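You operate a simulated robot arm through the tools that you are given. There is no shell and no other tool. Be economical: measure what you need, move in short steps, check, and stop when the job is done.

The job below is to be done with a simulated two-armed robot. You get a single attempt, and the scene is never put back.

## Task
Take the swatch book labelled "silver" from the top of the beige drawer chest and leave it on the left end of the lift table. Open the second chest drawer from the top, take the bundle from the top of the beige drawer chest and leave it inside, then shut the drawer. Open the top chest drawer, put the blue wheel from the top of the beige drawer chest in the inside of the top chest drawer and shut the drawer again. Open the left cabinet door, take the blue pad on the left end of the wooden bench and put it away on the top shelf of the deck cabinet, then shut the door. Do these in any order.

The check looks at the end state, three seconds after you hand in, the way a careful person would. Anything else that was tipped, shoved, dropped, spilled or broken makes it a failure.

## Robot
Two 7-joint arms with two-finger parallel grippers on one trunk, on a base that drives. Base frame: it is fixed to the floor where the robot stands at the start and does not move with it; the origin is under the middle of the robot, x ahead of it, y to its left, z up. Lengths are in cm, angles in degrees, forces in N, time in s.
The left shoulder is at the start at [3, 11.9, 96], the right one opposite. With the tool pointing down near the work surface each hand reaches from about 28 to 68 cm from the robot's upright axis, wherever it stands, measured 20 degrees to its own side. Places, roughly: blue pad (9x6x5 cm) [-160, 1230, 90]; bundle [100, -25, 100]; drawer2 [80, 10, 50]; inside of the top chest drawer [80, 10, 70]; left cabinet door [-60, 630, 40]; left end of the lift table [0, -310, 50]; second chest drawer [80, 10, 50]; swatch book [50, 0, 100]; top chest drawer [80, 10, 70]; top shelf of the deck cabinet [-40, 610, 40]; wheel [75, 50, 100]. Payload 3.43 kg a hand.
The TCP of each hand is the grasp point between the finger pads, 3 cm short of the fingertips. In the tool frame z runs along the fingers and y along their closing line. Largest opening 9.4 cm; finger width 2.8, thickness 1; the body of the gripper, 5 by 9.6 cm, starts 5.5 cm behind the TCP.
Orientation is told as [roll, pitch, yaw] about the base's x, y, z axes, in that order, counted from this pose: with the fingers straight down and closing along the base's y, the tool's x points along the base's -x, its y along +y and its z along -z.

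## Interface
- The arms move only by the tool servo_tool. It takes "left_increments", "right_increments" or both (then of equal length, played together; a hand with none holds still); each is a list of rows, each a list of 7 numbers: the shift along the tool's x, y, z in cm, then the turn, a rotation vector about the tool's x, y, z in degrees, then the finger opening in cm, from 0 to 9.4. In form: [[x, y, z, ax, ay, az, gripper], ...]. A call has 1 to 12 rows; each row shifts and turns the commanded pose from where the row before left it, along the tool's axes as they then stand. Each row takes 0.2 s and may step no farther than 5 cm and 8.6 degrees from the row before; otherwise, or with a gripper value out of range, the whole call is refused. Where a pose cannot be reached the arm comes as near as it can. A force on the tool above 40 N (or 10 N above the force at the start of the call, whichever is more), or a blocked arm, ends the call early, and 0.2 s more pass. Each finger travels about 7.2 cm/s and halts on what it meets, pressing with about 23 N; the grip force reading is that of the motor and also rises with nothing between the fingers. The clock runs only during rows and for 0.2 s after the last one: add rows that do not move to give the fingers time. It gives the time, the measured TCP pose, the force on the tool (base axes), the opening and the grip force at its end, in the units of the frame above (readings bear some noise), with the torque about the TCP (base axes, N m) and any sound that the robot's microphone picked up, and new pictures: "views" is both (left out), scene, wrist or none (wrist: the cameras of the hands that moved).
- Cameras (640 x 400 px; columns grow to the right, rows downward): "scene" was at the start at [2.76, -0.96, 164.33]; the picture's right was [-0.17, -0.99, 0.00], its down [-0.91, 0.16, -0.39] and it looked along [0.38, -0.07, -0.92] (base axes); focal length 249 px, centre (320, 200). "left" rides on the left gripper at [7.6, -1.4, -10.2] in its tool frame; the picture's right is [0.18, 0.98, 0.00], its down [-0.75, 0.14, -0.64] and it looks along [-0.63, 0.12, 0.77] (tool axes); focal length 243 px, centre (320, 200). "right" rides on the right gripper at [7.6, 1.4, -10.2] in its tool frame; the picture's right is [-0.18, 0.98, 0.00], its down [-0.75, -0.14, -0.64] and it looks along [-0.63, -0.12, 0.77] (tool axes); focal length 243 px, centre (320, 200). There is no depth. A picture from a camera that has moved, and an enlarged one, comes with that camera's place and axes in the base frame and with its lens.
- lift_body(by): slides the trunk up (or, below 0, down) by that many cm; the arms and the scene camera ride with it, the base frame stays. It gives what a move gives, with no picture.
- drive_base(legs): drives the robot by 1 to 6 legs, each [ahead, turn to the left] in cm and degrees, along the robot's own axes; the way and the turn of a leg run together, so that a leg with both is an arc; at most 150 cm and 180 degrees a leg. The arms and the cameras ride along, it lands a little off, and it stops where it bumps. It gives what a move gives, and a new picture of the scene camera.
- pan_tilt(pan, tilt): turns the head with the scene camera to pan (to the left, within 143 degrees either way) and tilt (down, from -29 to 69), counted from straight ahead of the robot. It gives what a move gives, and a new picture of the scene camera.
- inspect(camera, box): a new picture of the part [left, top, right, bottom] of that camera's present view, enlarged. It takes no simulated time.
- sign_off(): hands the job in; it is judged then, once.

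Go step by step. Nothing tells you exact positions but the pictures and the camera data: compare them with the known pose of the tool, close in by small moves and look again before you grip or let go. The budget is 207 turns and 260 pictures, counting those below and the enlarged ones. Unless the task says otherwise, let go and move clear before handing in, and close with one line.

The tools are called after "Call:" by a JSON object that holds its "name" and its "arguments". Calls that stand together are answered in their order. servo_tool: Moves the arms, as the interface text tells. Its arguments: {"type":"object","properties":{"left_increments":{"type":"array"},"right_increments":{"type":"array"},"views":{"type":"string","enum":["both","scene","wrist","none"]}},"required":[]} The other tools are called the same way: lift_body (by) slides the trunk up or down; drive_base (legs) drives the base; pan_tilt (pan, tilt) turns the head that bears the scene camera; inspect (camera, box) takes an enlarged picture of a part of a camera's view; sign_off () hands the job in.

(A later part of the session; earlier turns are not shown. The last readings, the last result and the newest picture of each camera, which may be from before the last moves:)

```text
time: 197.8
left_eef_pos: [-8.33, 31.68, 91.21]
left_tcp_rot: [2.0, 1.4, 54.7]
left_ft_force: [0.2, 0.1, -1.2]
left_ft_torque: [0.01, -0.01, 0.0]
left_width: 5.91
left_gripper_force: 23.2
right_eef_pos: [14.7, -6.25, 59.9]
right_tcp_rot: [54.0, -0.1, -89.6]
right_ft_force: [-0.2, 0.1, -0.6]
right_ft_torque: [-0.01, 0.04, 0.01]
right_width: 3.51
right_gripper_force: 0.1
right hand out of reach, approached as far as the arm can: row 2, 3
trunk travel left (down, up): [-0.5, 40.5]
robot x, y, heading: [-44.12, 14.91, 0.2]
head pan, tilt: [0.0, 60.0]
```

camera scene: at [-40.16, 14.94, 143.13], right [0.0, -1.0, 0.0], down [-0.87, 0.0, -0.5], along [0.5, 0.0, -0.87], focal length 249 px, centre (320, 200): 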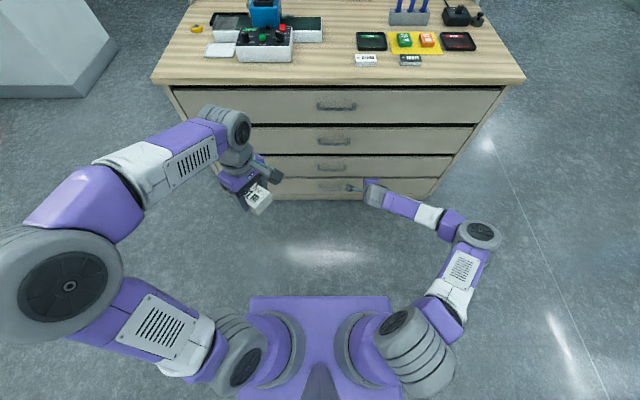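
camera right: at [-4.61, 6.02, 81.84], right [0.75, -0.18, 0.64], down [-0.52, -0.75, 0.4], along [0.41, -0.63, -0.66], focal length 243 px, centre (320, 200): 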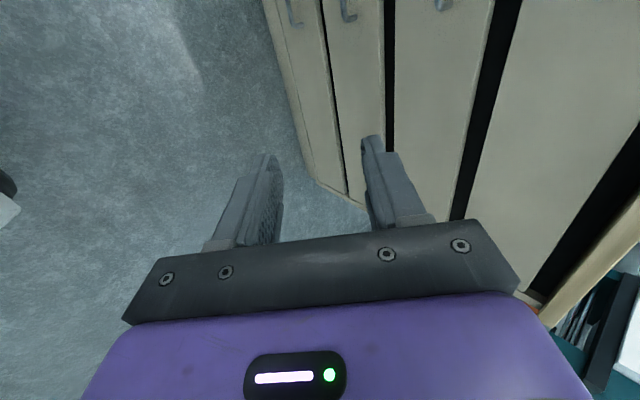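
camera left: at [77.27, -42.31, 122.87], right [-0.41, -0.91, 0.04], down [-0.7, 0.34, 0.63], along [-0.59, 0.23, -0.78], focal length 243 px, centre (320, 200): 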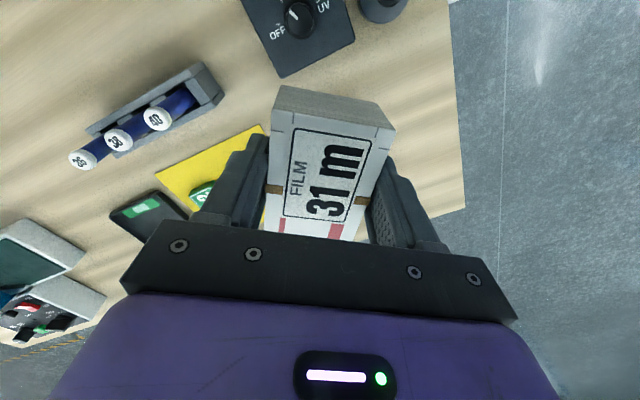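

The hand holds 54° of tilt at z≈60, which is fine. I'll shift the robot left about 15 cm and forward so the hand lines up with the second handle.

Call:
{"name": "drive_base", "arguments": {"legs": [[0, 57], [18.5, 0], [0, -57]]}}

Call:
{"name": "inspect", "arguments": {"camera": "right", "box": [0, 0, 640, 400]}}

```text
time: 204.4
left_eef_pos: [1.56, 47.62, 91.2]
left_tcp_rot: [2.1, 1.4, 54.9]
left_ft_force: [-0.3, 0.1, -1.1]
left_ft_torque: [-0.01, 0.03, -0.01]
left_width: 5.9
left_gripper_force: 22.7
right_eef_pos: [24.86, 9.93, 59.82]
right_tcp_rot: [54.0, -0.1, -89.2]
right_ft_force: [-0.4, 0.0, 0.1]
right_ft_torque: [0.01, -0.01, 0.01]
right_width: 3.52
right_gripper_force: 0.0
trunk travel left (down, up): [-0.5, 40.5]
robot x, y, heading: [-34.01, 30.54, 0.6]
head pan, tilt: [0.0, 60.0]
camera scene: at [-30.17, 30.63, 143.13], right [0.01, -1.0, 0.0], down [-0.87, -0.01, -0.5], along [0.5, 0.0, -0.87], focal length 249 px, centre (320, 200)
```

scene: 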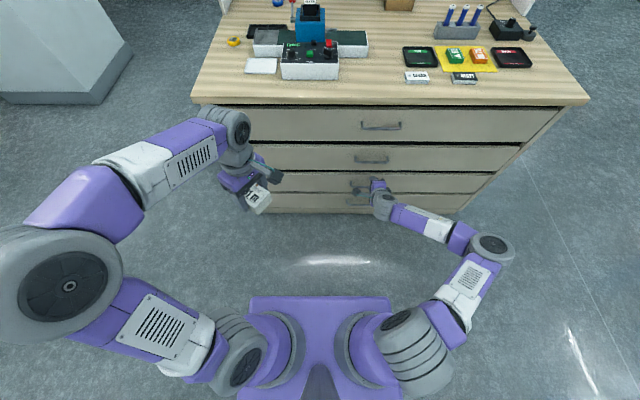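

```text
1.00 times, centred on (320, 200) of right (not enlarged: the box is as wide or as high as the picture)
camera zoom: at [17.17, 17.28, 66.96], right [0.58, -0.17, 0.79], down [-0.59, -0.76, 0.27], along [0.56, -0.62, -0.55], focal length 243 px, centre (320, 200)
```

zoom: 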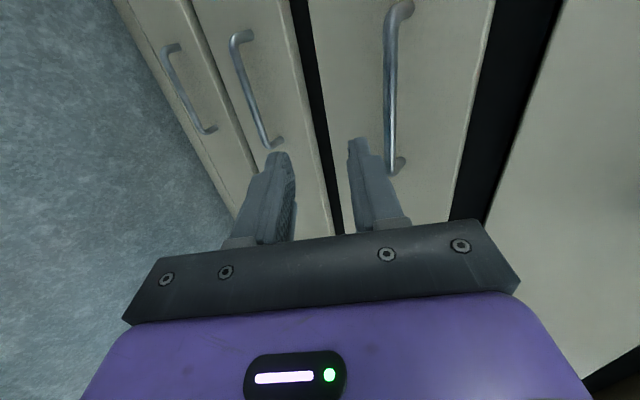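

The second handle bar is at about (37,3–16,58.4), confirmed by two views. I'll open the fingers to 4 cm and drive ahead about 9.7 cm.

Call:
{"name": "servo_tool", "arguments": {"right_increments": [[0, 0, 0, 0, 0, 0, 4.2], [0, 0, 0, 0, 0, 0, 4.2]], "views": "none"}}

Call:
{"name": "drive_base", "arguments": {"legs": [[9.5, 0]]}}

Call:
{"name": "inspect", "arguments": {"camera": "right", "box": [160, 0, 560, 250]}}

```text
time: 205.0
left_eef_pos: [1.5, 47.66, 91.19]
left_tcp_rot: [2.0, 1.3, 55.0]
left_ft_force: [-0.2, 0.0, -1.9]
left_ft_torque: [-0.02, -0.02, 0.0]
left_width: 5.91
left_gripper_force: 22.9
right_eef_pos: [24.92, 10.05, 59.83]
right_tcp_rot: [53.9, -0.2, -89.1]
right_ft_force: [-0.3, 0.0, 0.5]
right_ft_torque: [-0.01, -0.03, 0.01]
right_width: 4.2
right_gripper_force: 0.0
trunk travel left (down, up): [-0.5, 40.5]
robot x, y, heading: [-33.69, 30.8, 0.6]
head pan, tilt: [0.0, 60.0]
```

```text
time: 206.1
left_eef_pos: [10.97, 47.79, 91.22]
left_tcp_rot: [2.1, 1.5, 55.1]
left_ft_force: [0.5, -0.3, -1.9]
left_ft_torque: [-0.01, 0.02, -0.02]
left_width: 5.92
left_gripper_force: 23.0
right_eef_pos: [34.42, 10.04, 59.76]
right_tcp_rot: [53.8, -0.1, -89.1]
right_ft_force: [-0.6, 0.3, 0.1]
right_ft_torque: [-0.04, 0.02, 0.01]
right_width: 4.2
right_gripper_force: 0.0
trunk travel left (down, up): [-0.5, 40.5]
robot x, y, heading: [-24.22, 30.79, 0.6]
head pan, tilt: [0.0, 60.0]
camera scene: at [-20.68, 30.74, 143.12], right [0.01, -1.0, 0.0], down [-0.87, -0.01, -0.5], along [0.5, 0.01, -0.87], focal length 249 px, centre (320, 200)
```

scene: 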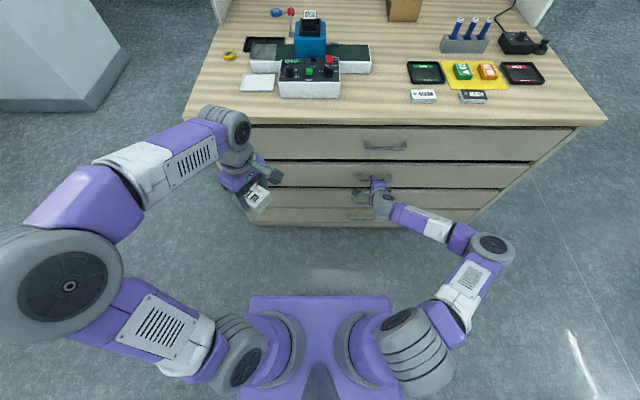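

```text
1.60 times, centred on (360, 125) of right
camera zoom: at [26.63, 17.43, 66.93], right [0.58, -0.17, 0.79], down [-0.59, -0.76, 0.27], along [0.56, -0.62, -0.55], focal length 388 px, centre (256, 320)
```

zoom: 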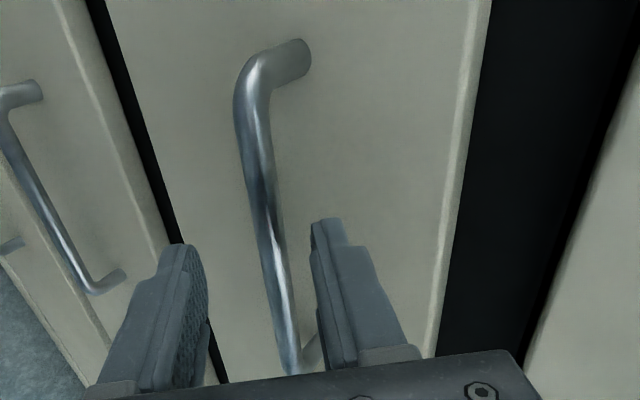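

The bar lies between the fingers near their tips. One more centimetre forward, then close.

Call:
{"name": "drive_base", "arguments": {"legs": [[1.2, 0]]}}

Call:
{"name": "servo_tool", "arguments": {"right_increments": [[0, 0, 0, 0, 0, 0, 2.5], [0, 0, 0, 0, 0, 0, 0.5], [0, 0, 0, 0, 0, 0, 0.5], [0, 0, 0, 0, 0, 0, 0.5]], "views": "wrist"}}

```text
time: 206.9
left_eef_pos: [12.13, 47.7, 91.23]
left_tcp_rot: [2.1, 1.3, 55.2]
left_ft_force: [0.0, 1.3, 0.0]
left_ft_torque: [0.0, 0.01, 0.0]
left_width: 5.9
left_gripper_force: 23.2
right_eef_pos: [35.61, 10.13, 59.87]
right_tcp_rot: [53.8, -0.1, -89.1]
right_ft_force: [-0.6, -0.5, 0.0]
right_ft_torque: [0.01, -0.01, 0.0]
right_width: 4.2
right_gripper_force: 0.1
trunk travel left (down, up): [-0.5, 40.5]
robot x, y, heading: [-23.38, 30.56, 0.4]
head pan, tilt: [0.0, 60.0]
camera scene: at [-19.5, 30.75, 143.12], right [0.01, -1.0, 0.0], down [-0.87, -0.01, -0.5], along [0.5, 0.01, -0.87], focal length 249 px, centre (320, 200)
```

scene: 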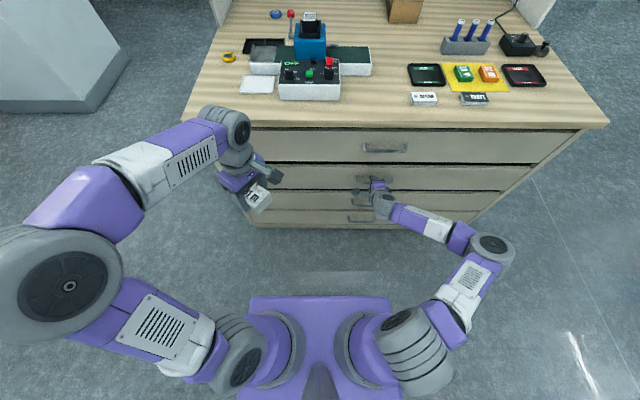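

```text
time: 207.9
left_eef_pos: [12.26, 47.76, 91.2]
left_tcp_rot: [2.0, 1.4, 55.1]
left_ft_force: [0.9, 0.2, -1.3]
left_ft_torque: [-0.01, 0.0, -0.02]
left_width: 5.92
left_gripper_force: 23.4
right_eef_pos: [35.49, 10.05, 59.86]
right_tcp_rot: [53.9, -0.1, -89.2]
right_ft_force: [0.3, 1.1, -1.3]
right_ft_torque: [0.33, 0.08, -0.55]
right_width: 1.18
right_gripper_force: 45.0
trunk travel left (down, up): [-0.5, 40.5]
robot x, y, heading: [-23.29, 30.64, 0.8]
head pan, tilt: [0.0, 60.0]
camera right: at [27.8, 17.42, 66.93], right [0.58, -0.17, 0.79], down [-0.59, -0.76, 0.27], along [0.56, -0.62, -0.55], focal length 243 px, centre (320, 200)
```

right: 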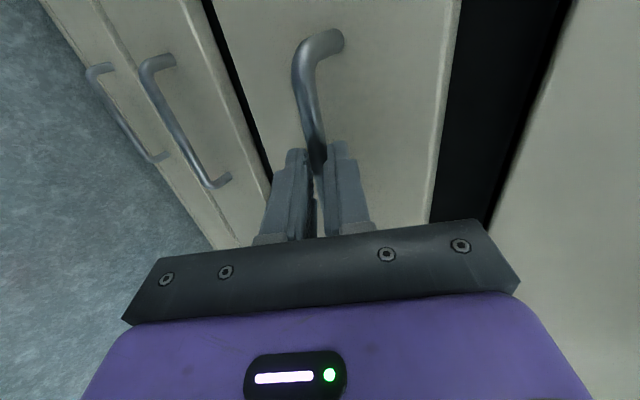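

The handle is gripped. I'll pull the drawer by driving back.

Call:
{"name": "drive_base", "arguments": {"legs": [[-28, 0]]}}

```text
time: 209.8
left_eef_pos: [-15.8, 47.55, 91.24]
left_tcp_rot: [1.9, 1.5, 55.0]
left_ft_force: [0.3, 0.8, -1.2]
left_ft_torque: [0.01, 0.02, 0.01]
left_width: 5.93
left_gripper_force: 23.0
right_eef_pos: [7.36, 9.95, 59.77]
right_tcp_rot: [53.9, 0.1, -88.9]
right_ft_force: [-0.1, 20.3, -6.9]
right_ft_torque: [0.81, 0.22, 0.11]
right_width: 1.16
right_gripper_force: 44.8
trunk travel left (down, up): [-0.5, 40.5]
robot x, y, heading: [-51.35, 30.21, 0.3]
head pan, tilt: [0.0, 60.0]
camera scene: at [-47.53, 30.62, 143.12], right [0.01, -1.0, 0.0], down [-0.87, -0.01, -0.5], along [0.5, 0.0, -0.87], focal length 249 px, centre (320, 200)
```

scene: 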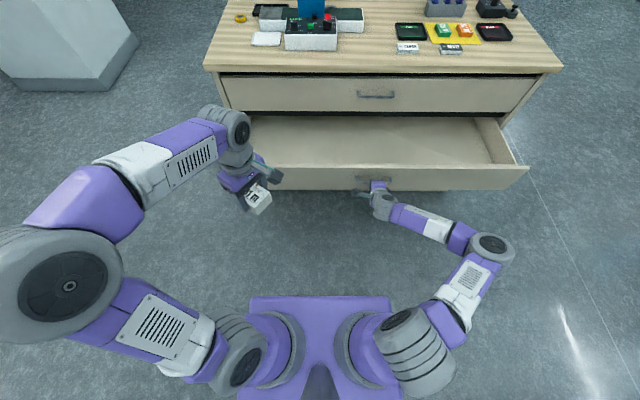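

The drawer is open about 28 cm. I'll release the handle, back off a little, and raise the right hand clear.

Call:
{"name": "servo_tool", "arguments": {"right_increments": [[0, 0, 0, 0, 0, 0, 2.5], [0, 0, 0, 0, 0, 0, 4.5], [0, 0, 0, 0, 0, 0, 4.5]], "views": "none"}}

Call:
{"name": "drive_base", "arguments": {"legs": [[-7, 0]]}}

Call:
{"name": "servo_tool", "arguments": {"right_increments": [[0, 3.9, -2.9, 0, 0, 0, 4.5], [0, 3.9, -2.9, 0, 0, 0, 4.5], [0, 3.9, -2.9, 0, 0, 0, 4.5], [0, 3.9, -2.9, 0, 0, 0, 4.5], [0, 3.9, -2.9, 0, 0, 0, 4.5], [0, 3.9, -2.9, 0, 0, 0, 4.5]], "views": "scene"}}

```text
time: 210.6
left_eef_pos: [-15.95, 47.48, 91.15]
left_tcp_rot: [2.0, 1.4, 55.0]
left_ft_force: [-0.4, 0.5, -1.1]
left_ft_torque: [0.04, 0.03, -0.04]
left_width: 5.9
left_gripper_force: 23.0
right_eef_pos: [7.4, 9.86, 59.83]
right_tcp_rot: [53.8, 0.1, -89.0]
right_ft_force: [0.2, -0.4, -0.1]
right_ft_torque: [0.0, -0.02, 0.02]
right_width: 4.53
right_gripper_force: 0.1
trunk travel left (down, up): [-0.5, 40.5]
robot x, y, heading: [-51.74, 30.63, 0.5]
head pan, tilt: [0.0, 60.0]
```

```text
time: 211.7
left_eef_pos: [-22.88, 47.39, 91.23]
left_tcp_rot: [2.0, 1.4, 55.1]
left_ft_force: [0.5, -0.2, -1.5]
left_ft_torque: [0.03, -0.01, -0.03]
left_width: 5.93
left_gripper_force: 23.0
right_eef_pos: [0.4, 9.86, 59.75]
right_tcp_rot: [53.9, 0.2, -88.9]
right_ft_force: [-0.5, 0.7, 0.6]
right_ft_torque: [-0.02, 0.01, -0.02]
right_width: 4.51
right_gripper_force: 0.1
trunk travel left (down, up): [-0.5, 40.5]
robot x, y, heading: [-58.36, 30.67, 0.7]
head pan, tilt: [0.0, 60.0]
camera scene: at [-54.62, 30.44, 143.13], right [0.01, -1.0, 0.0], down [-0.87, -0.01, -0.5], along [0.5, 0.0, -0.87], focal length 249 px, centre (320, 200)
```

scene: 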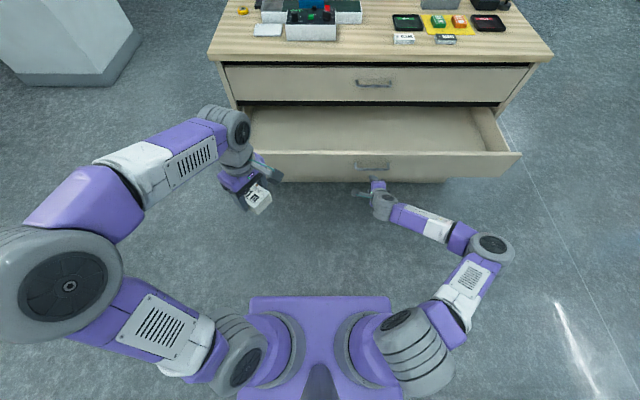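

```text
time: 213.1
left_eef_pos: [-22.8, 47.37, 91.14]
left_tcp_rot: [2.0, 1.5, 55.0]
left_ft_force: [-0.5, -0.2, -1.8]
left_ft_torque: [0.03, -0.04, 0.04]
left_width: 5.9
left_gripper_force: 23.1
right_eef_pos: [0.02, 9.62, 89.02]
right_tcp_rot: [53.8, 0.2, -88.7]
right_ft_force: [0.3, 0.2, 0.6]
right_ft_torque: [0.01, 0.0, 0.04]
right_width: 4.5
right_gripper_force: 0.0
trunk travel left (down, up): [-0.5, 40.5]
robot x, y, heading: [-58.41, 30.06, 0.6]
head pan, tilt: [0.0, 60.0]
camera scene: at [-54.58, 30.47, 143.13], right [0.01, -1.0, 0.0], down [-0.87, -0.01, -0.5], along [0.5, 0.0, -0.87], focal length 249 px, centre (320, 200)
```

scene: 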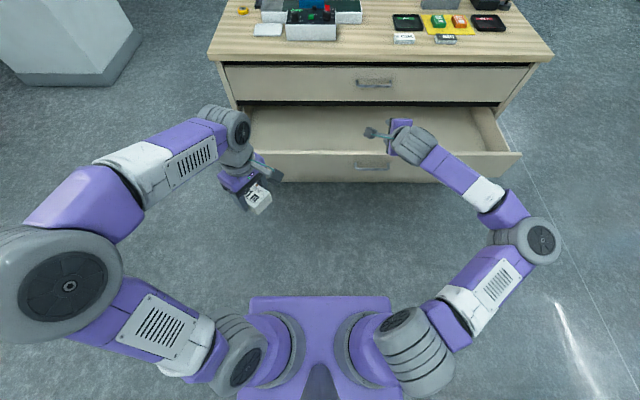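

The right hand is clear. I'll drive forward 26 cm and extend the left hand over the drawer.

Call:
{"name": "drive_base", "arguments": {"legs": [[26, 0]]}}

Call:
{"name": "inspect", "arguments": {"camera": "left", "box": [0, 0, 640, 400]}}

```text
time: 214.9
left_eef_pos: [3.17, 47.48, 91.11]
left_tcp_rot: [2.1, 1.4, 54.8]
left_ft_force: [0.3, 0.1, -1.3]
left_ft_torque: [-0.02, 0.02, -0.06]
left_width: 5.9
left_gripper_force: 23.7
right_eef_pos: [25.95, 9.88, 89.0]
right_tcp_rot: [53.8, 0.1, -89.0]
right_ft_force: [0.4, 0.5, 0.1]
right_ft_torque: [-0.03, -0.03, 0.01]
right_width: 4.51
right_gripper_force: 0.0
trunk travel left (down, up): [-0.5, 40.5]
robot x, y, heading: [-32.77, 30.87, 0.4]
head pan, tilt: [0.0, 60.0]
camera scene: at [-28.59, 30.63, 143.12], right [0.01, -1.0, 0.0], down [-0.87, -0.01, -0.5], along [0.5, 0.0, -0.87], focal length 249 px, centre (320, 200)
```

scene: 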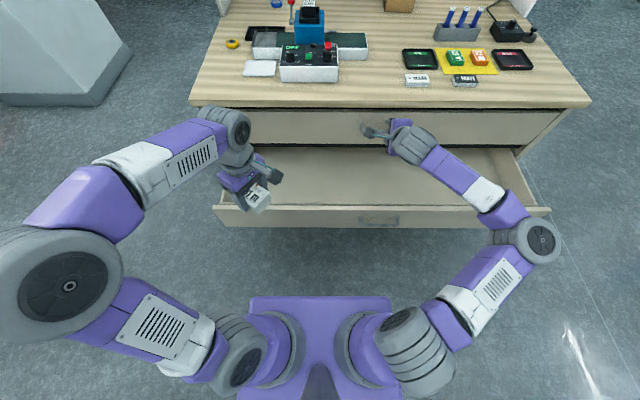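

```text
1.00 times, centred on (320, 200) of left (not enlarged: the box is as wide or as high as the picture)
camera zoom: at [0.34, 40.61, 101.59], right [-0.91, 0.42, 0.04], down [0.35, 0.7, 0.63], along [0.23, 0.58, -0.78], focal length 243 px, centre (320, 200)
```

zoom: 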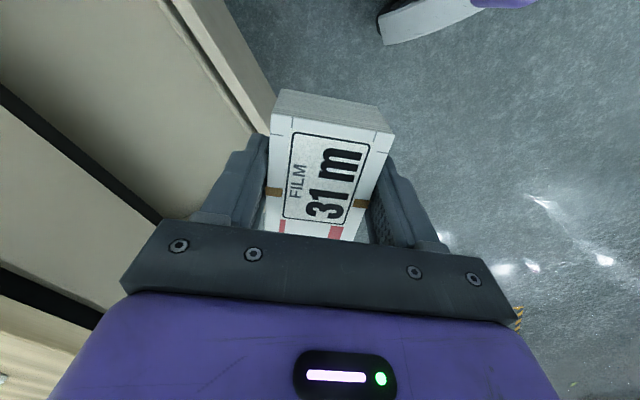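

Call:
{"name": "servo_tool", "arguments": {"left_increments": [[-0.75, -4.35, 0, 0, 0, 0, 4], [-0.75, -4.35, 0, 0, 0, 0, 4], [-0.75, -4.35, 0, 0, 0, 0, 4], [-0.75, -4.35, 0, 0, 0, 0, 4], [-0.75, -4.35, 0, 0, 0, 0, 4], [0, 0, 5, 0, 0, 0, 4], [0, 0, 5, 0, 0, 0, 4], [0, 0, 5, 0, 0, 0, 4], [0, 0, 5, 0, 0, 0, 4], [0, 0, 5, 0, 0, 0, 4]], "views": "both"}}

```text
time: 217.1
left_eef_pos: [22.0, 38.22, 65.36]
left_tcp_rot: [2.0, 1.5, 54.9]
left_ft_force: [-0.4, -0.9, -1.5]
left_ft_torque: [0.01, -0.01, 0.0]
left_width: 5.92
left_gripper_force: 23.4
right_eef_pos: [26.06, 9.88, 88.99]
right_tcp_rot: [53.8, 0.1, -89.0]
right_ft_force: [0.9, 0.5, -0.1]
right_ft_torque: [0.0, -0.02, -0.03]
right_width: 4.5
right_gripper_force: 0.0
trunk travel left (down, up): [-0.5, 40.5]
robot x, y, heading: [-32.35, 30.54, 0.2]
head pan, tilt: [0.0, 60.0]
camera scene: at [-28.61, 30.63, 143.12], right [0.01, -1.0, 0.0], down [-0.87, -0.01, -0.5], along [0.5, 0.0, -0.87], focal length 249 px, centre (320, 200)
camera left: at [19.21, 31.27, 75.75], right [-0.91, 0.42, 0.04], down [0.35, 0.7, 0.63], along [0.23, 0.58, -0.78], focal length 243 px, centre (320, 200)
```

scene: 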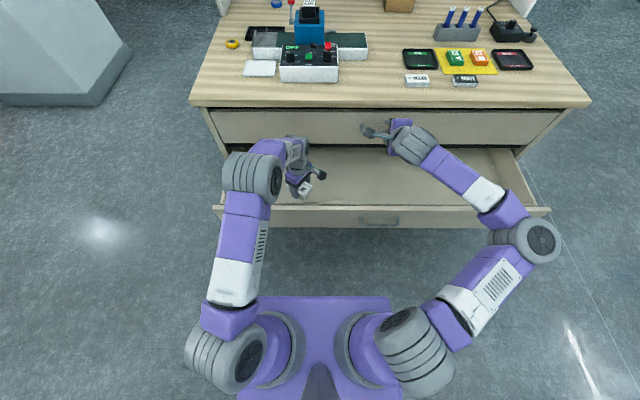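
left: 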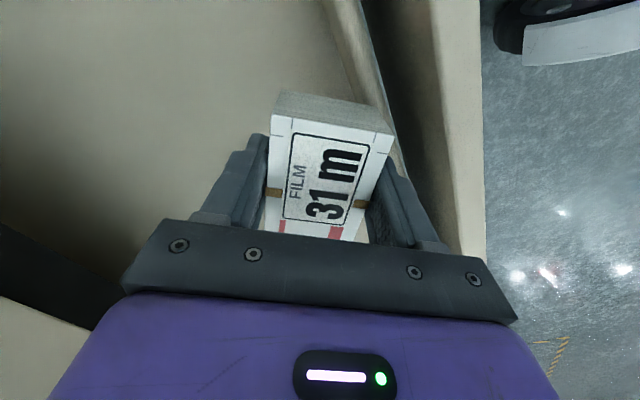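

Call:
{"name": "servo_tool", "arguments": {"left_increments": [[0, 0, 3, 0, 0, 0, 4], [0, 0, 3, 0, 0, 0, 4], [0, 0, 2, 0, 0, 0, 4], [0, 0, 1, 0, 0, 0, 4], [0, 0, 1, 0, 0, 0, 4]], "views": "wrist"}}

```text
time: 217.5
left_eef_pos: [22.11, 38.14, 63.36]
left_tcp_rot: [1.7, 1.4, 55.0]
left_ft_force: [-4.4, 0.1, 10.8]
left_ft_torque: [0.21, 0.59, 0.03]
left_width: 5.97
left_gripper_force: 23.4
right_eef_pos: [25.98, 9.88, 89.13]
right_tcp_rot: [53.8, 0.2, -88.9]
right_ft_force: [0.1, -0.5, 0.3]
right_ft_torque: [0.02, -0.01, -0.01]
right_width: 4.51
right_gripper_force: 0.0
trunk travel left (down, up): [-0.5, 40.5]
robot x, y, heading: [-32.64, 30.78, 0.4]
head pan, tilt: [0.0, 60.0]
stopped in row 2 (left hand): the force on the tool passed its limit at 62 N (the readings are from after the stop); the commanded pose is now the measured one
camera left: at [19.31, 31.23, 73.85], right [-0.91, 0.41, 0.03], down [0.34, 0.7, 0.63], along [0.24, 0.58, -0.78], focal length 243 px, centre (320, 200)
```

left: 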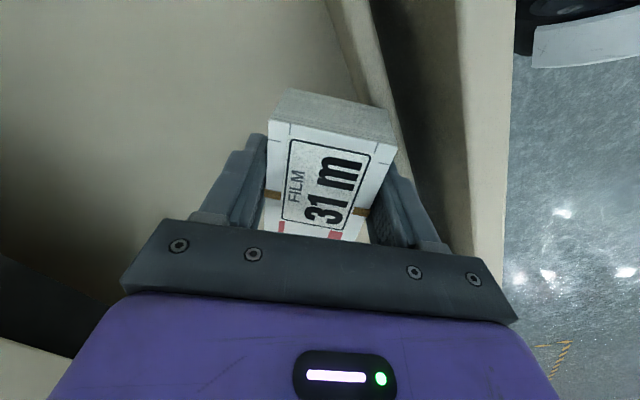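

Contact came early, and the bundle's corner seems to be on the drawer's inner front ledge. I'll raise, move 6 cm deeper, and look.

Call:
{"name": "servo_tool", "arguments": {"left_increments": [[0, 0, -3, 0, 0, 0, 4], [-3.5, -2.4, 0, 0, 0, 0, 4], [-1.5, -3.5, 0, 0, 0, 0, 4]], "views": "wrist"}}

```text
time: 218.3
left_eef_pos: [30.09, 38.88, 66.03]
left_tcp_rot: [2.0, 1.4, 55.0]
left_ft_force: [0.0, 0.1, -1.4]
left_ft_torque: [-0.01, 0.0, 0.0]
left_width: 5.96
left_gripper_force: 22.9
right_eef_pos: [26.01, 9.9, 89.0]
right_tcp_rot: [53.8, 0.2, -89.0]
right_ft_force: [0.1, 0.7, -0.7]
right_ft_torque: [-0.01, -0.01, 0.01]
right_width: 4.53
right_gripper_force: 0.0
trunk travel left (down, up): [-0.5, 40.5]
robot x, y, heading: [-32.43, 30.53, 0.2]
head pan, tilt: [0.0, 60.0]
camera left: at [27.25, 32.03, 76.46], right [-0.91, 0.41, 0.04], down [0.34, 0.7, 0.63], along [0.23, 0.58, -0.78], focal length 243 px, centre (320, 200)
```

left: 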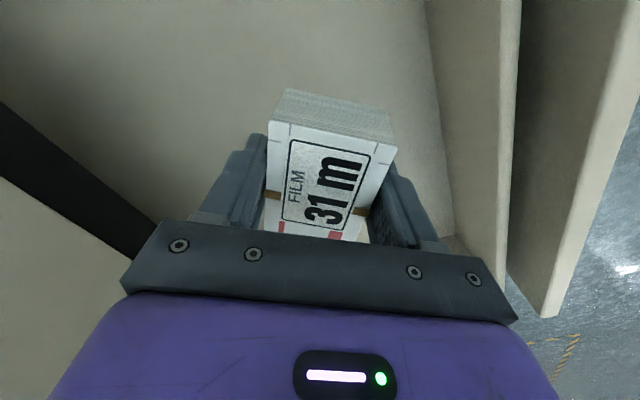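

The inside floor and inner wall are visible now and the bundle is clear of them. Lowering until contact.

Call:
{"name": "servo_tool", "arguments": {"left_increments": [[0, 0, 3, 0, 0, 0, 4], [0, 0, 3, 0, 0, 0, 4], [0, 0, 2, 0, 0, 0, 4], [0, 0, 1, 0, 0, 0, 4], [0, 0, 1, 0, 0, 0, 4]], "views": "wrist"}}

```text
time: 219.5
left_eef_pos: [29.72, 38.87, 55.98]
left_tcp_rot: [1.7, 1.3, 55.0]
left_ft_force: [0.5, 0.6, -1.0]
left_ft_torque: [-0.01, 0.02, 0.0]
left_width: 5.93
left_gripper_force: 23.3
right_eef_pos: [26.14, 9.93, 88.99]
right_tcp_rot: [53.7, 0.1, -89.0]
right_ft_force: [0.6, 0.7, -0.2]
right_ft_torque: [-0.03, 0.01, 0.02]
right_width: 4.5
right_gripper_force: 0.1
trunk travel left (down, up): [-0.5, 40.5]
robot x, y, heading: [-32.76, 30.52, 0.5]
head pan, tilt: [0.0, 60.0]
camera left: at [26.82, 32.01, 66.4], right [-0.91, 0.41, 0.03], down [0.34, 0.7, 0.63], along [0.24, 0.58, -0.78], focal length 243 px, centre (320, 200)
```

left: 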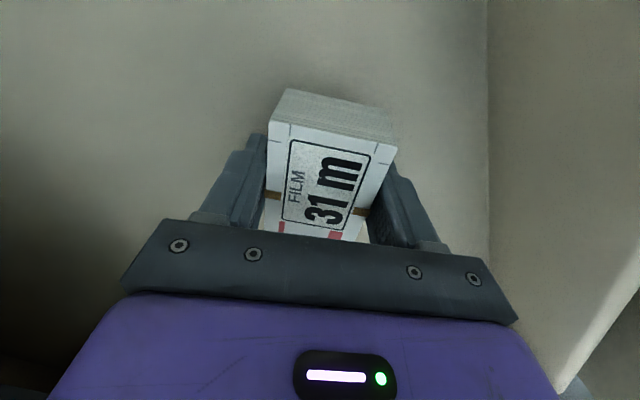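

Call:
{"name": "servo_tool", "arguments": {"left_increments": [[0, 0, 1.5, 0, 0, 0, 4], [0, 0, 0.8, 0, 0, 0, 4], [0, 0, 0.5, 0, 0, 0, 4], [0, 0, 0.5, 0, 0, 0, 4]], "views": "none"}}

```text
time: 220.5
left_eef_pos: [29.47, 38.82, 52.97]
left_tcp_rot: [1.5, 1.0, 54.9]
left_ft_force: [-3.1, 0.3, 13.0]
left_ft_torque: [0.24, -0.57, -0.05]
left_width: 5.93
left_gripper_force: 23.0
right_eef_pos: [25.92, 9.86, 89.05]
right_tcp_rot: [53.9, 0.1, -89.1]
right_ft_force: [0.1, -0.7, -0.3]
right_ft_torque: [0.01, 0.0, -0.04]
right_width: 4.51
right_gripper_force: 0.1
trunk travel left (down, up): [-0.5, 40.5]
robot x, y, heading: [-32.61, 30.27, 0.2]
head pan, tilt: [0.0, 60.0]
```

Contact with the floor at z≈53. I'll release and rise, then look.

Call:
{"name": "servo_tool", "arguments": {"left_increments": [[0, 0, 0, 0, 0, 0, 6.5], [0, 0, 0, 0, 0, 0, 8], [0, 0, 0, 0, 0, 0, 8], [0, 0, -4, 0, 0, 0, 8], [0, 0, -5, 0, 0, 0, 8], [0, 0, -5, 0, 0, 0, 8], [0, 0, -5, 0, 0, 0, 8]], "views": "wrist"}}

```text
time: 222.1
left_eef_pos: [30.19, 38.66, 71.76]
left_tcp_rot: [1.6, 1.3, 54.9]
left_ft_force: [1.0, -0.6, 1.0]
left_ft_torque: [0.01, -0.01, 0.01]
left_width: 8.02
left_gripper_force: 0.0
right_eef_pos: [26.03, 9.89, 89.0]
right_tcp_rot: [53.9, 0.1, -89.0]
right_ft_force: [0.6, 0.3, 0.2]
right_ft_torque: [0.03, -0.05, 0.01]
right_width: 4.5
right_gripper_force: 0.1
trunk travel left (down, up): [-0.5, 40.5]
robot x, y, heading: [-32.47, 30.57, 0.4]
head pan, tilt: [0.0, 60.0]
camera left: at [27.36, 31.86, 82.19], right [-0.91, 0.41, 0.03], down [0.34, 0.7, 0.63], along [0.24, 0.58, -0.78], focal length 243 px, centre (320, 200)
```

left: 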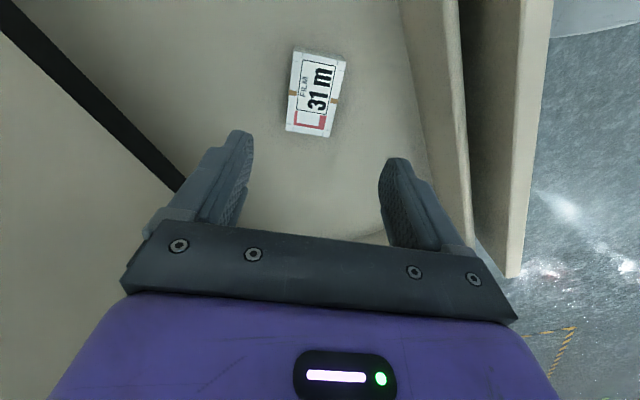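

The bundle is in the drawer. I'll raise and retract the left hand, then return the right hand to the handle.

Call:
{"name": "servo_tool", "arguments": {"left_increments": [[0, 0, -5, 0, 0, 0, 8], [0, 0, -5, 0, 0, 0, 8], [0, 0, -5, 0, 0, 0, 8], [0, 0, -5, 0, 0, 0, 8], [2.85, 4.05, 0, 0, 0, 0, 8], [2.85, 4.05, 0, 0, 0, 0, 8], [2.85, 4.05, 0, 0, 0, 0, 8], [2.85, 4.05, 0, 0, 0, 0, 8], [2.85, 4.05, 0, 0, 0, 0, 8]], "views": "none"}}

Call:
{"name": "drive_base", "arguments": {"legs": [[-27, 0]]}}

Call:
{"name": "servo_tool", "arguments": {"right_increments": [[0, -3.9, 2.9, 0, 0, 0, 4.5], [0, -3.9, 2.9, 0, 0, 0, 4.5], [0, -3.9, 2.9, 0, 0, 0, 4.5], [0, -3.9, 2.9, 0, 0, 0, 4.5], [0, -3.9, 2.9, 0, 0, 0, 4.5], [0, -3.9, 2.9, 0, 0, 0, 4.5]], "views": "wrist"}}

```text
time: 224.1
left_eef_pos: [25.61, 38.45, 93.74]
left_tcp_rot: [1.8, 1.2, 55.1]
left_ft_force: [-1.3, 0.3, -0.4]
left_ft_torque: [0.02, 0.02, 0.04]
left_width: 8.01
left_gripper_force: 0.0
left hand out of reach, approached as far as the arm can: row 2, 3, 4, 5, 6, 7, 8, 9
right_eef_pos: [25.82, 9.74, 89.0]
right_tcp_rot: [53.9, 0.2, -89.0]
right_ft_force: [-0.8, -0.6, 0.5]
right_ft_torque: [0.0, 0.03, 0.03]
right_width: 4.5
right_gripper_force: 0.0
trunk travel left (down, up): [-0.5, 40.5]
robot x, y, heading: [-32.25, 30.77, 0.4]
head pan, tilt: [0.0, 60.0]
```

```text
time: 226.1
left_eef_pos: [-1.51, 38.28, 93.65]
left_tcp_rot: [1.8, 1.4, 55.0]
left_ft_force: [-0.4, -0.1, -0.9]
left_ft_torque: [-0.02, -0.05, 0.0]
left_width: 8.0
left_gripper_force: 0.0
right_eef_pos: [-1.13, 9.8, 88.93]
right_tcp_rot: [53.9, 0.1, -88.9]
right_ft_force: [-1.4, 0.2, -0.3]
right_ft_torque: [-0.02, -0.02, 0.02]
right_width: 4.48
right_gripper_force: 0.0
trunk travel left (down, up): [-0.5, 40.5]
robot x, y, heading: [-59.28, 30.45, 0.6]
head pan, tilt: [0.0, 60.0]
camera scene: at [-55.78, 30.42, 143.13], right [0.01, -1.0, 0.0], down [-0.87, -0.01, -0.5], along [0.5, 0.0, -0.87], focal length 249 px, centre (320, 200)
```

scene: 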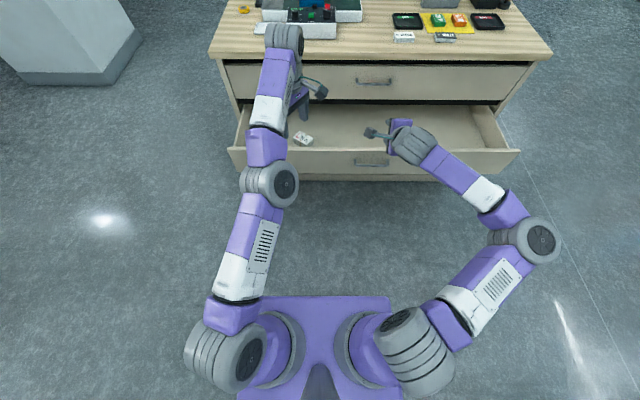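

```text
time: 227.5
left_eef_pos: [-1.52, 38.31, 93.68]
left_tcp_rot: [1.8, 1.4, 55.2]
left_ft_force: [0.0, -0.6, -0.6]
left_ft_torque: [0.0, -0.03, 0.0]
left_width: 8.02
left_gripper_force: 0.0
right_eef_pos: [-0.81, 9.85, 59.83]
right_tcp_rot: [53.9, 0.2, -88.8]
right_ft_force: [0.3, -0.1, -1.0]
right_ft_torque: [0.01, 0.02, 0.0]
right_width: 4.49
right_gripper_force: 0.0
trunk travel left (down, up): [-0.5, 40.5]
robot x, y, heading: [-59.14, 30.42, 0.6]
head pan, tilt: [0.0, 60.0]
camera right: at [-8.55, 17.15, 66.92], right [0.58, -0.17, 0.79], down [-0.59, -0.77, 0.26], along [0.56, -0.62, -0.55], focal length 243 px, centre (320, 200)
```

right: 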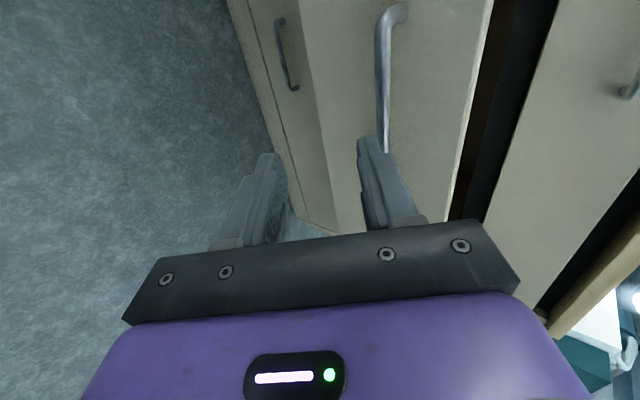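

The left arm has locked straight again. I'll unlock it with the wrist turn, then pull it in.

Call:
{"name": "servo_tool", "arguments": {"left_increments": [[0, 0, 0, 0, 0, -8.4, 8], [0, 0, 0, 0, 0, -8.4, 8], [0, 0, 0, 0, 0, -8.4, 8], [0, 0, 0, 0, 0, -8.4, 8], [0, 0, 0, 0, 0, -8.4, 8], [0, 3.5, 0, 0, 0, 0, 8], [0, 3.5, 0, 0, 0, 0, 8], [0, 3.5, 0, 0, 0, 0, 8], [0, 3.5, 0, 0, 0, 0, 8], [0, 3.5, 0, 0, 0, 0, 8], [0, 3.5, 0, 0, 0, 0, 8]], "views": "none"}}

```text
time: 229.9
left_eef_pos: [-13.6, 33.71, 96.57]
left_tcp_rot: [2.0, -0.2, 97.1]
left_ft_force: [-0.3, -0.3, -0.1]
left_ft_torque: [0.01, 0.03, 0.03]
left_width: 7.98
left_gripper_force: 0.1
left hand out of reach, approached as far as the arm can: row 6, 7, 8
right_eef_pos: [-0.82, 9.77, 59.83]
right_tcp_rot: [53.7, 0.1, -88.8]
right_ft_force: [1.6, -1.0, 0.0]
right_ft_torque: [-0.01, 0.03, 0.0]
right_width: 4.49
right_gripper_force: 0.1
trunk travel left (down, up): [-0.5, 40.5]
robot x, y, heading: [-59.43, 30.36, 0.4]
head pan, tilt: [0.0, 60.0]
```

Call:
{"name": "servo_tool", "arguments": {"left_increments": [[-3, 3.3, 0, 0, 0, 0, 8], [-3, 3.3, 0, 0, 0, 0, 8], [-3, 3.3, 0, 0, 0, 0, 8], [-3, 0, 0, 0, 0, 0, 8]], "views": "none"}}

Call:
{"name": "drive_base", "arguments": {"legs": [[8.1, 0]]}}

Call:
{"name": "servo_tool", "arguments": {"right_increments": [[0, 0, 0, 0, 0, 0, 2.5], [0, 0, 0, 0, 0, 0, 0.5], [0, 0, 0, 0, 0, 0, 0.5], [0, 0, 0, 0, 0, 0, 0.5]], "views": "wrist"}}

```text
time: 230.9
left_eef_pos: [-24.87, 44.58, 96.93]
left_tcp_rot: [2.2, -0.3, 97.1]
left_ft_force: [-0.7, 0.3, 0.9]
left_ft_torque: [-0.01, -0.04, -0.01]
left_width: 8.01
left_gripper_force: 0.0
right_eef_pos: [-0.84, 9.74, 59.98]
right_tcp_rot: [53.8, 0.1, -88.9]
right_ft_force: [0.1, -0.3, -0.3]
right_ft_torque: [-0.03, 0.0, -0.01]
right_width: 4.5
right_gripper_force: 0.0
trunk travel left (down, up): [-0.5, 40.5]
robot x, y, heading: [-59.34, 30.57, 0.8]
head pan, tilt: [0.0, 60.0]
```

```text
time: 231.9
left_eef_pos: [-16.65, 44.39, 96.9]
left_tcp_rot: [2.2, -0.1, 97.0]
left_ft_force: [0.1, -0.6, -0.2]
left_ft_torque: [0.01, 0.0, 0.02]
left_width: 7.99
left_gripper_force: 0.1
right_eef_pos: [7.37, 9.97, 59.93]
right_tcp_rot: [53.7, 0.1, -88.7]
right_ft_force: [-0.6, -0.9, -0.1]
right_ft_torque: [-0.02, 0.03, 0.04]
right_width: 4.48
right_gripper_force: 0.0
trunk travel left (down, up): [-0.5, 40.5]
robot x, y, heading: [-51.39, 30.34, 0.6]
head pan, tilt: [0.0, 60.0]
camera scene: at [-47.57, 30.49, 143.12], right [0.01, -1.0, 0.0], down [-0.87, -0.01, -0.5], along [0.5, 0.01, -0.87], focal length 249 px, centre (320, 200)
```

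scene: 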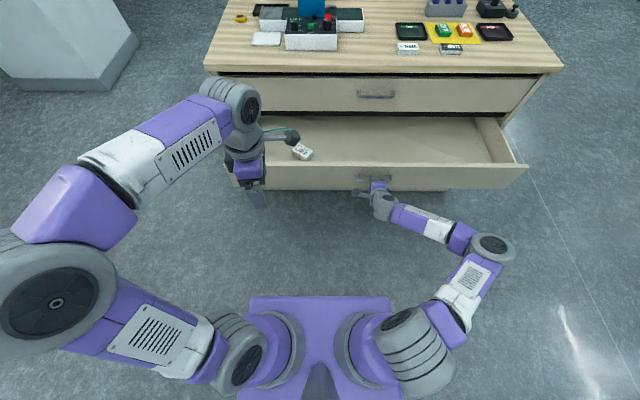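

```text
time: 232.9
left_eef_pos: [-16.65, 44.41, 96.93]
left_tcp_rot: [2.1, -0.1, 97.1]
left_ft_force: [0.4, -0.5, -0.5]
left_ft_torque: [0.02, -0.01, -0.03]
left_width: 7.99
left_gripper_force: 0.1
right_eef_pos: [7.26, 9.95, 59.84]
right_tcp_rot: [53.8, 0.1, -88.8]
right_ft_force: [-0.4, 0.1, 0.2]
right_ft_torque: [0.01, 0.01, 0.0]
right_width: 0.5
right_gripper_force: 0.0
trunk travel left (down, up): [-0.5, 40.5]
robot x, y, heading: [-51.17, 30.54, 0.3]
head pan, tilt: [0.0, 60.0]
camera right: at [-0.46, 17.26, 66.97], right [0.58, -0.17, 0.79], down [-0.59, -0.77, 0.26], along [0.56, -0.62, -0.55], focal length 243 px, centre (320, 200)
```

right: 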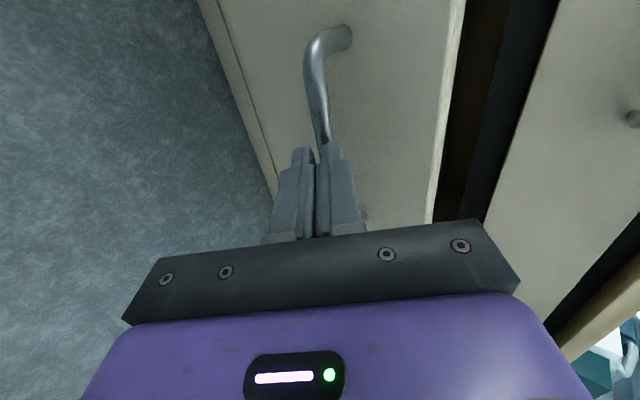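

The fingers closed just short of the bar. I'll reopen, advance 1.5 cm and close again.

Call:
{"name": "servo_tool", "arguments": {"right_increments": [[0, 0, 0, 0, 0, 0, 2.5], [0, 0, 0, 0, 0, 0, 4.5], [0, 0, 0, 0, 0, 0, 4.5]], "views": "none"}}

Call:
{"name": "drive_base", "arguments": {"legs": [[1.6, 0]]}}

Call:
{"name": "servo_tool", "arguments": {"right_increments": [[0, 0, 0, 0, 0, 0, 2.5], [0, 0, 0, 0, 0, 0, 0.5], [0, 0, 0, 0, 0, 0, 0.5], [0, 0, 0, 0, 0, 0, 0.5]], "views": "none"}}

```text
time: 233.7
left_eef_pos: [-16.81, 44.33, 96.9]
left_tcp_rot: [2.2, -0.2, 97.1]
left_ft_force: [1.2, -0.2, -0.4]
left_ft_torque: [-0.03, -0.01, -0.03]
left_width: 8.0
left_gripper_force: 0.1
right_eef_pos: [7.27, 9.97, 59.75]
right_tcp_rot: [53.8, 0.1, -88.8]
right_ft_force: [-0.4, -0.6, 0.7]
right_ft_torque: [-0.02, 0.0, 0.03]
right_width: 4.48
right_gripper_force: 0.0
trunk travel left (down, up): [-0.5, 40.5]
robot x, y, heading: [-51.55, 30.29, 0.2]
head pan, tilt: [0.0, 60.0]
```

```text
time: 234.5
left_eef_pos: [-15.08, 44.41, 96.92]
left_tcp_rot: [2.2, -0.2, 97.1]
left_ft_force: [-0.1, -0.1, 0.5]
left_ft_torque: [0.03, 0.0, 0.03]
left_width: 8.01
left_gripper_force: 0.0
right_eef_pos: [8.86, 9.92, 59.84]
right_tcp_rot: [53.8, 0.1, -88.8]
right_ft_force: [-0.3, 0.2, 0.0]
right_ft_torque: [-0.01, -0.01, 0.05]
right_width: 4.51
right_gripper_force: 0.1
trunk travel left (down, up): [-0.5, 40.5]
robot x, y, heading: [-49.68, 30.51, 0.7]
head pan, tilt: [0.0, 60.0]
camera scene: at [-45.99, 30.51, 143.12], right [0.01, -1.0, 0.0], down [-0.87, -0.01, -0.5], along [0.5, 0.01, -0.87], focal length 249 px, centre (320, 200)
```

scene: 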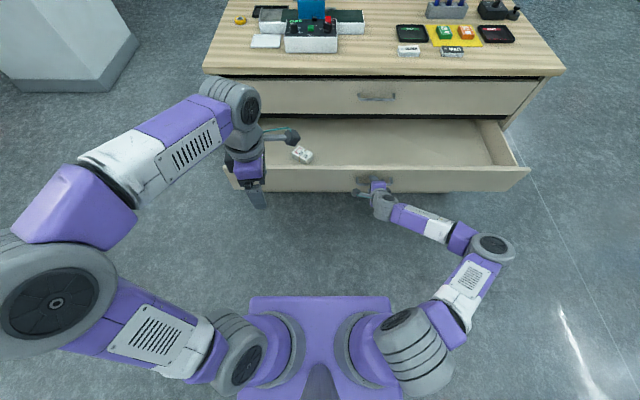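

```text
time: 235.5
left_eef_pos: [-15.11, 44.42, 96.79]
left_tcp_rot: [2.2, -0.4, 97.1]
left_ft_force: [-0.1, -0.2, 0.4]
left_ft_torque: [0.03, 0.0, 0.0]
left_width: 7.97
left_gripper_force: 0.1
right_eef_pos: [8.93, 9.83, 59.54]
right_tcp_rot: [53.5, 0.3, -88.9]
right_ft_force: [-3.8, 3.0, -20.6]
right_ft_torque: [0.11, 0.49, -0.49]
right_width: 1.19
right_gripper_force: 45.0
trunk travel left (down, up): [-0.5, 40.5]
robot x, y, heading: [-49.58, 30.37, 0.5]
head pan, tilt: [0.0, 60.0]
```

Gripped. Pushing the drawer closed by driving forward.

Call:
{"name": "drive_base", "arguments": {"legs": [[26, 0]]}}

Call:
{"name": "drive_base", "arguments": {"legs": [[2.5, 0]]}}

```text
time: 237.4
left_eef_pos: [11.14, 44.65, 96.84]
left_tcp_rot: [2.3, -0.3, 97.2]
left_ft_force: [-0.2, 0.2, 0.6]
left_ft_torque: [0.03, 0.04, 0.01]
left_width: 8.0
left_gripper_force: 0.1
right_eef_pos: [35.12, 9.99, 59.47]
right_tcp_rot: [53.5, 0.0, -89.1]
right_ft_force: [0.3, -15.4, -21.2]
right_ft_torque: [0.15, 0.41, -0.65]
right_width: 1.18
right_gripper_force: 45.3
trunk travel left (down, up): [-0.5, 40.5]
robot x, y, heading: [-23.37, 30.8, 0.8]
head pan, tilt: [0.0, 60.0]
camera scene: at [-19.75, 30.6, 143.12], right [0.01, -1.0, 0.0], down [-0.87, -0.01, -0.5], along [0.5, 0.01, -0.87], focal length 249 px, centre (320, 200)
```

scene: 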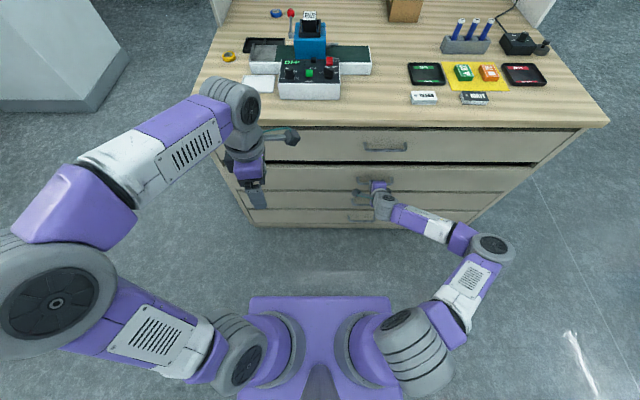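

```text
time: 238.3
left_eef_pos: [13.21, 44.77, 96.94]
left_tcp_rot: [2.1, -0.3, 97.1]
left_ft_force: [-0.3, 0.0, 0.0]
left_ft_torque: [-0.01, -0.01, 0.01]
left_width: 8.01
left_gripper_force: 0.0
right_eef_pos: [36.47, 10.03, 59.08]
right_tcp_rot: [52.7, 0.2, -89.2]
right_ft_force: [1.0, -0.5, -0.7]
right_ft_torque: [0.1, 0.01, 0.03]
right_width: 1.21
right_gripper_force: 6.5
trunk travel left (down, up): [-0.5, 40.5]
robot x, y, heading: [-21.79, 30.63, 0.6]
head pan, tilt: [0.0, 60.0]
stopped in leg 1: the force on the tool passed its limit at 75 N (the readings are from after the stop); the commanded pose is now the measured one
camera scene: at [-17.79, 30.8, 143.13], right [0.01, -1.0, 0.0], down [-0.87, -0.01, -0.5], along [0.5, 0.01, -0.87], focal length 249 px, centre (320, 200)
```

scene: 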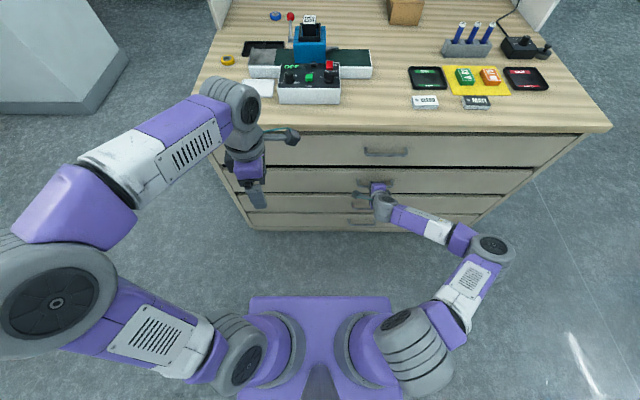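

The drawer hit its stop. I'll release, back off, and check that it's flush.

Call:
{"name": "servo_tool", "arguments": {"right_increments": [[0, 0, 0, 0, 0, 0, 2.5], [0, 0, 0, 0, 0, 0, 4.5], [0, 0, 0, 0, 0, 0, 4.5]], "views": "none"}}

Call:
{"name": "drive_base", "arguments": {"legs": [[-28, 0]]}}

Call:
{"name": "inspect", "arguments": {"camera": "scene", "box": [200, 0, 580, 230]}}

```text
time: 239.1
left_eef_pos: [13.12, 44.77, 96.83]
left_tcp_rot: [2.2, -0.1, 97.1]
left_ft_force: [-0.1, -0.4, -0.8]
left_ft_torque: [-0.04, 0.02, -0.01]
left_width: 8.01
left_gripper_force: 0.0
right_eef_pos: [36.62, 10.03, 59.0]
right_tcp_rot: [52.6, 0.1, -89.2]
right_ft_force: [-0.4, -0.9, -0.6]
right_ft_torque: [-0.01, 0.01, 0.0]
right_width: 4.5
right_gripper_force: 0.1
trunk travel left (down, up): [-0.5, 40.5]
robot x, y, heading: [-21.51, 30.67, 0.6]
head pan, tilt: [0.0, 60.0]
```

```text
time: 241.0
left_eef_pos: [-14.69, 44.47, 96.91]
left_tcp_rot: [2.2, -0.1, 97.1]
left_ft_force: [0.7, 0.2, 0.4]
left_ft_torque: [0.03, 0.01, 0.01]
left_width: 8.04
left_gripper_force: 0.1
right_eef_pos: [8.69, 9.83, 59.15]
right_tcp_rot: [52.6, 0.1, -89.2]
right_ft_force: [-0.3, -1.1, 0.1]
right_ft_torque: [0.01, -0.01, -0.02]
right_width: 4.48
right_gripper_force: 0.1
trunk travel left (down, up): [-0.5, 40.5]
robot x, y, heading: [-49.31, 30.37, 0.8]
head pan, tilt: [0.0, 60.0]
camera scene: at [-45.57, 30.54, 143.13], right [0.01, -1.0, 0.0], down [-0.87, -0.01, -0.5], along [0.5, 0.0, -0.87], focal length 249 px, centre (320, 200)
```

scene: 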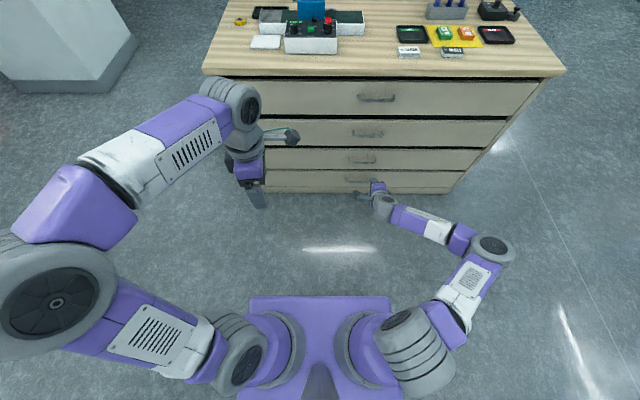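

```text
1.68 times, centred on (390, 115) of scene
camera zoom: at [-45.57, 30.54, 143.13], right [0.01, -1.0, 0.0], down [-0.87, -0.01, -0.5], along [0.5, 0.0, -0.87], focal length 420 px, centre (202, 343)
```

zoom: 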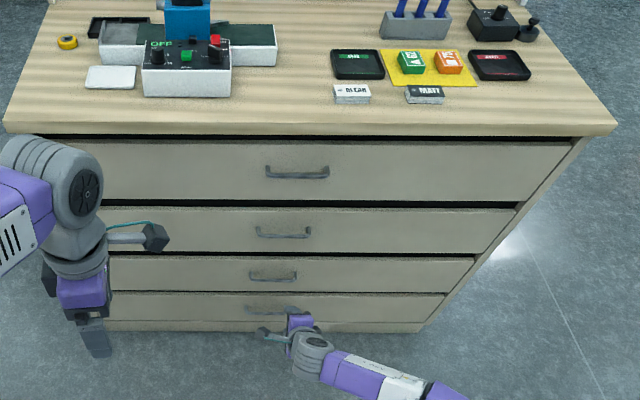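

Drawer 2 is shut with the bundle inside. Next is the blue wheel, from the chest's left side. First I'll restore the right hand to vertical and neutral and raise the trunk.

Call:
{"name": "lift_body", "arguments": {"by": 28}}

Call:
{"name": "servo_tool", "arguments": {"right_increments": [[0, 0, 0, 7.5, 0, 0, 9], [0, 0, 0, 7.5, 0, 0, 9], [0, 0, 0, 7.5, 0, 0, 9], [0, 0, 0, 7.5, 0, 0, 9], [0, 0, 0, 7.5, 0, 0, 9], [0, 0, 0, 7.5, 0, 0, 9], [0, 0, 0, 7.6, 0, 0, 9], [0, -4, -3, 0, 0, 0, 9], [0, -4, -3, 0, 0, 0, 9], [0, -4, -3, 0, 0, 0, 9], [0, -4, -3, 0, 0, 0, 9], [0, -4, -3, 0, 0, 0, 9]], "views": "none"}}

Call:
{"name": "servo_tool", "arguments": {"right_increments": [[0, 0, -2, 0, 0, -8.2, 9], [0, 0, -2, 0, 0, -8.2, 9], [0, 0, -2, 0, 0, -8.2, 9], [0, 0, -2, 0, 0, -8.2, 9], [0, 0, -2, 0, 0, -8.2, 9], [0, 0, -2, 0, 0, -8.2, 9], [0, 0, 0, 0, 0, -8.2, 9], [0, 0, 0, 0, 0, -8.2, 9], [0, 0, 0, 0, 0, -8.2, 9], [0, 0, 0, 0, 0, -8.2, 9], [0, 0, 0, 0, 0, -7.5, 9]], "views": "scene"}}

```text
time: 243.8
left_eef_pos: [-14.69, 44.36, 124.92]
left_tcp_rot: [2.2, -0.3, 97.1]
left_ft_force: [-0.1, -0.6, 0.4]
left_ft_torque: [0.01, -0.02, 0.01]
left_width: 8.02
left_gripper_force: 0.0
right_eef_pos: [8.81, 9.73, 87.03]
right_tcp_rot: [52.6, 0.1, -89.2]
right_ft_force: [0.8, -0.1, -0.6]
right_ft_torque: [0.02, 0.03, 0.0]
right_width: 4.47
right_gripper_force: 0.0
trunk travel left (down, up): [-28.5, 12.5]
robot x, y, heading: [-48.96, 30.6, 0.5]
head pan, tilt: [0.0, 60.0]
```

```text
time: 246.4
left_eef_pos: [-14.73, 44.62, 125.01]
left_tcp_rot: [2.1, -0.2, 97.2]
left_ft_force: [-0.8, -0.1, -0.1]
left_ft_torque: [-0.01, -0.01, -0.02]
left_width: 8.01
left_gripper_force: 0.1
right_eef_pos: [-17.25, 5.85, 102.89]
right_tcp_rot: [0.0, 0.2, -89.1]
right_ft_force: [-0.4, 0.4, 1.4]
right_ft_torque: [-0.01, 0.01, 0.03]
right_width: 8.99
right_gripper_force: 0.0
right hand out of reach, approached as far as the arm can: row 4, 5, 6, 7
trunk travel left (down, up): [-28.5, 12.5]
robot x, y, heading: [-49.22, 30.8, 0.5]
head pan, tilt: [0.0, 60.0]
```

```text
time: 248.8
left_eef_pos: [-14.53, 44.35, 124.89]
left_tcp_rot: [2.2, -0.2, 97.1]
left_ft_force: [-0.4, -0.3, -0.3]
left_ft_torque: [-0.03, 0.0, -0.02]
left_width: 7.99
left_gripper_force: 0.0
right_eef_pos: [-17.03, 5.88, 114.89]
right_tcp_rot: [0.1, 0.0, 0.4]
right_ft_force: [-0.1, 1.0, 0.1]
right_ft_torque: [-0.01, -0.02, 0.02]
right_width: 8.98
right_gripper_force: 0.1
trunk travel left (down, up): [-28.5, 12.5]
robot x, y, heading: [-49.06, 30.39, 0.3]
head pan, tilt: [0.0, 60.0]
camera scene: at [-45.53, 30.54, 171.13], right [0.01, -1.0, 0.0], down [-0.87, -0.01, -0.5], along [0.5, 0.0, -0.87], focal length 249 px, centre (320, 200)
```

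scene: 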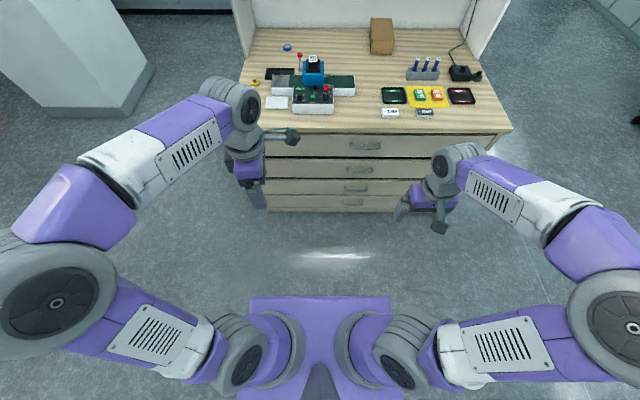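

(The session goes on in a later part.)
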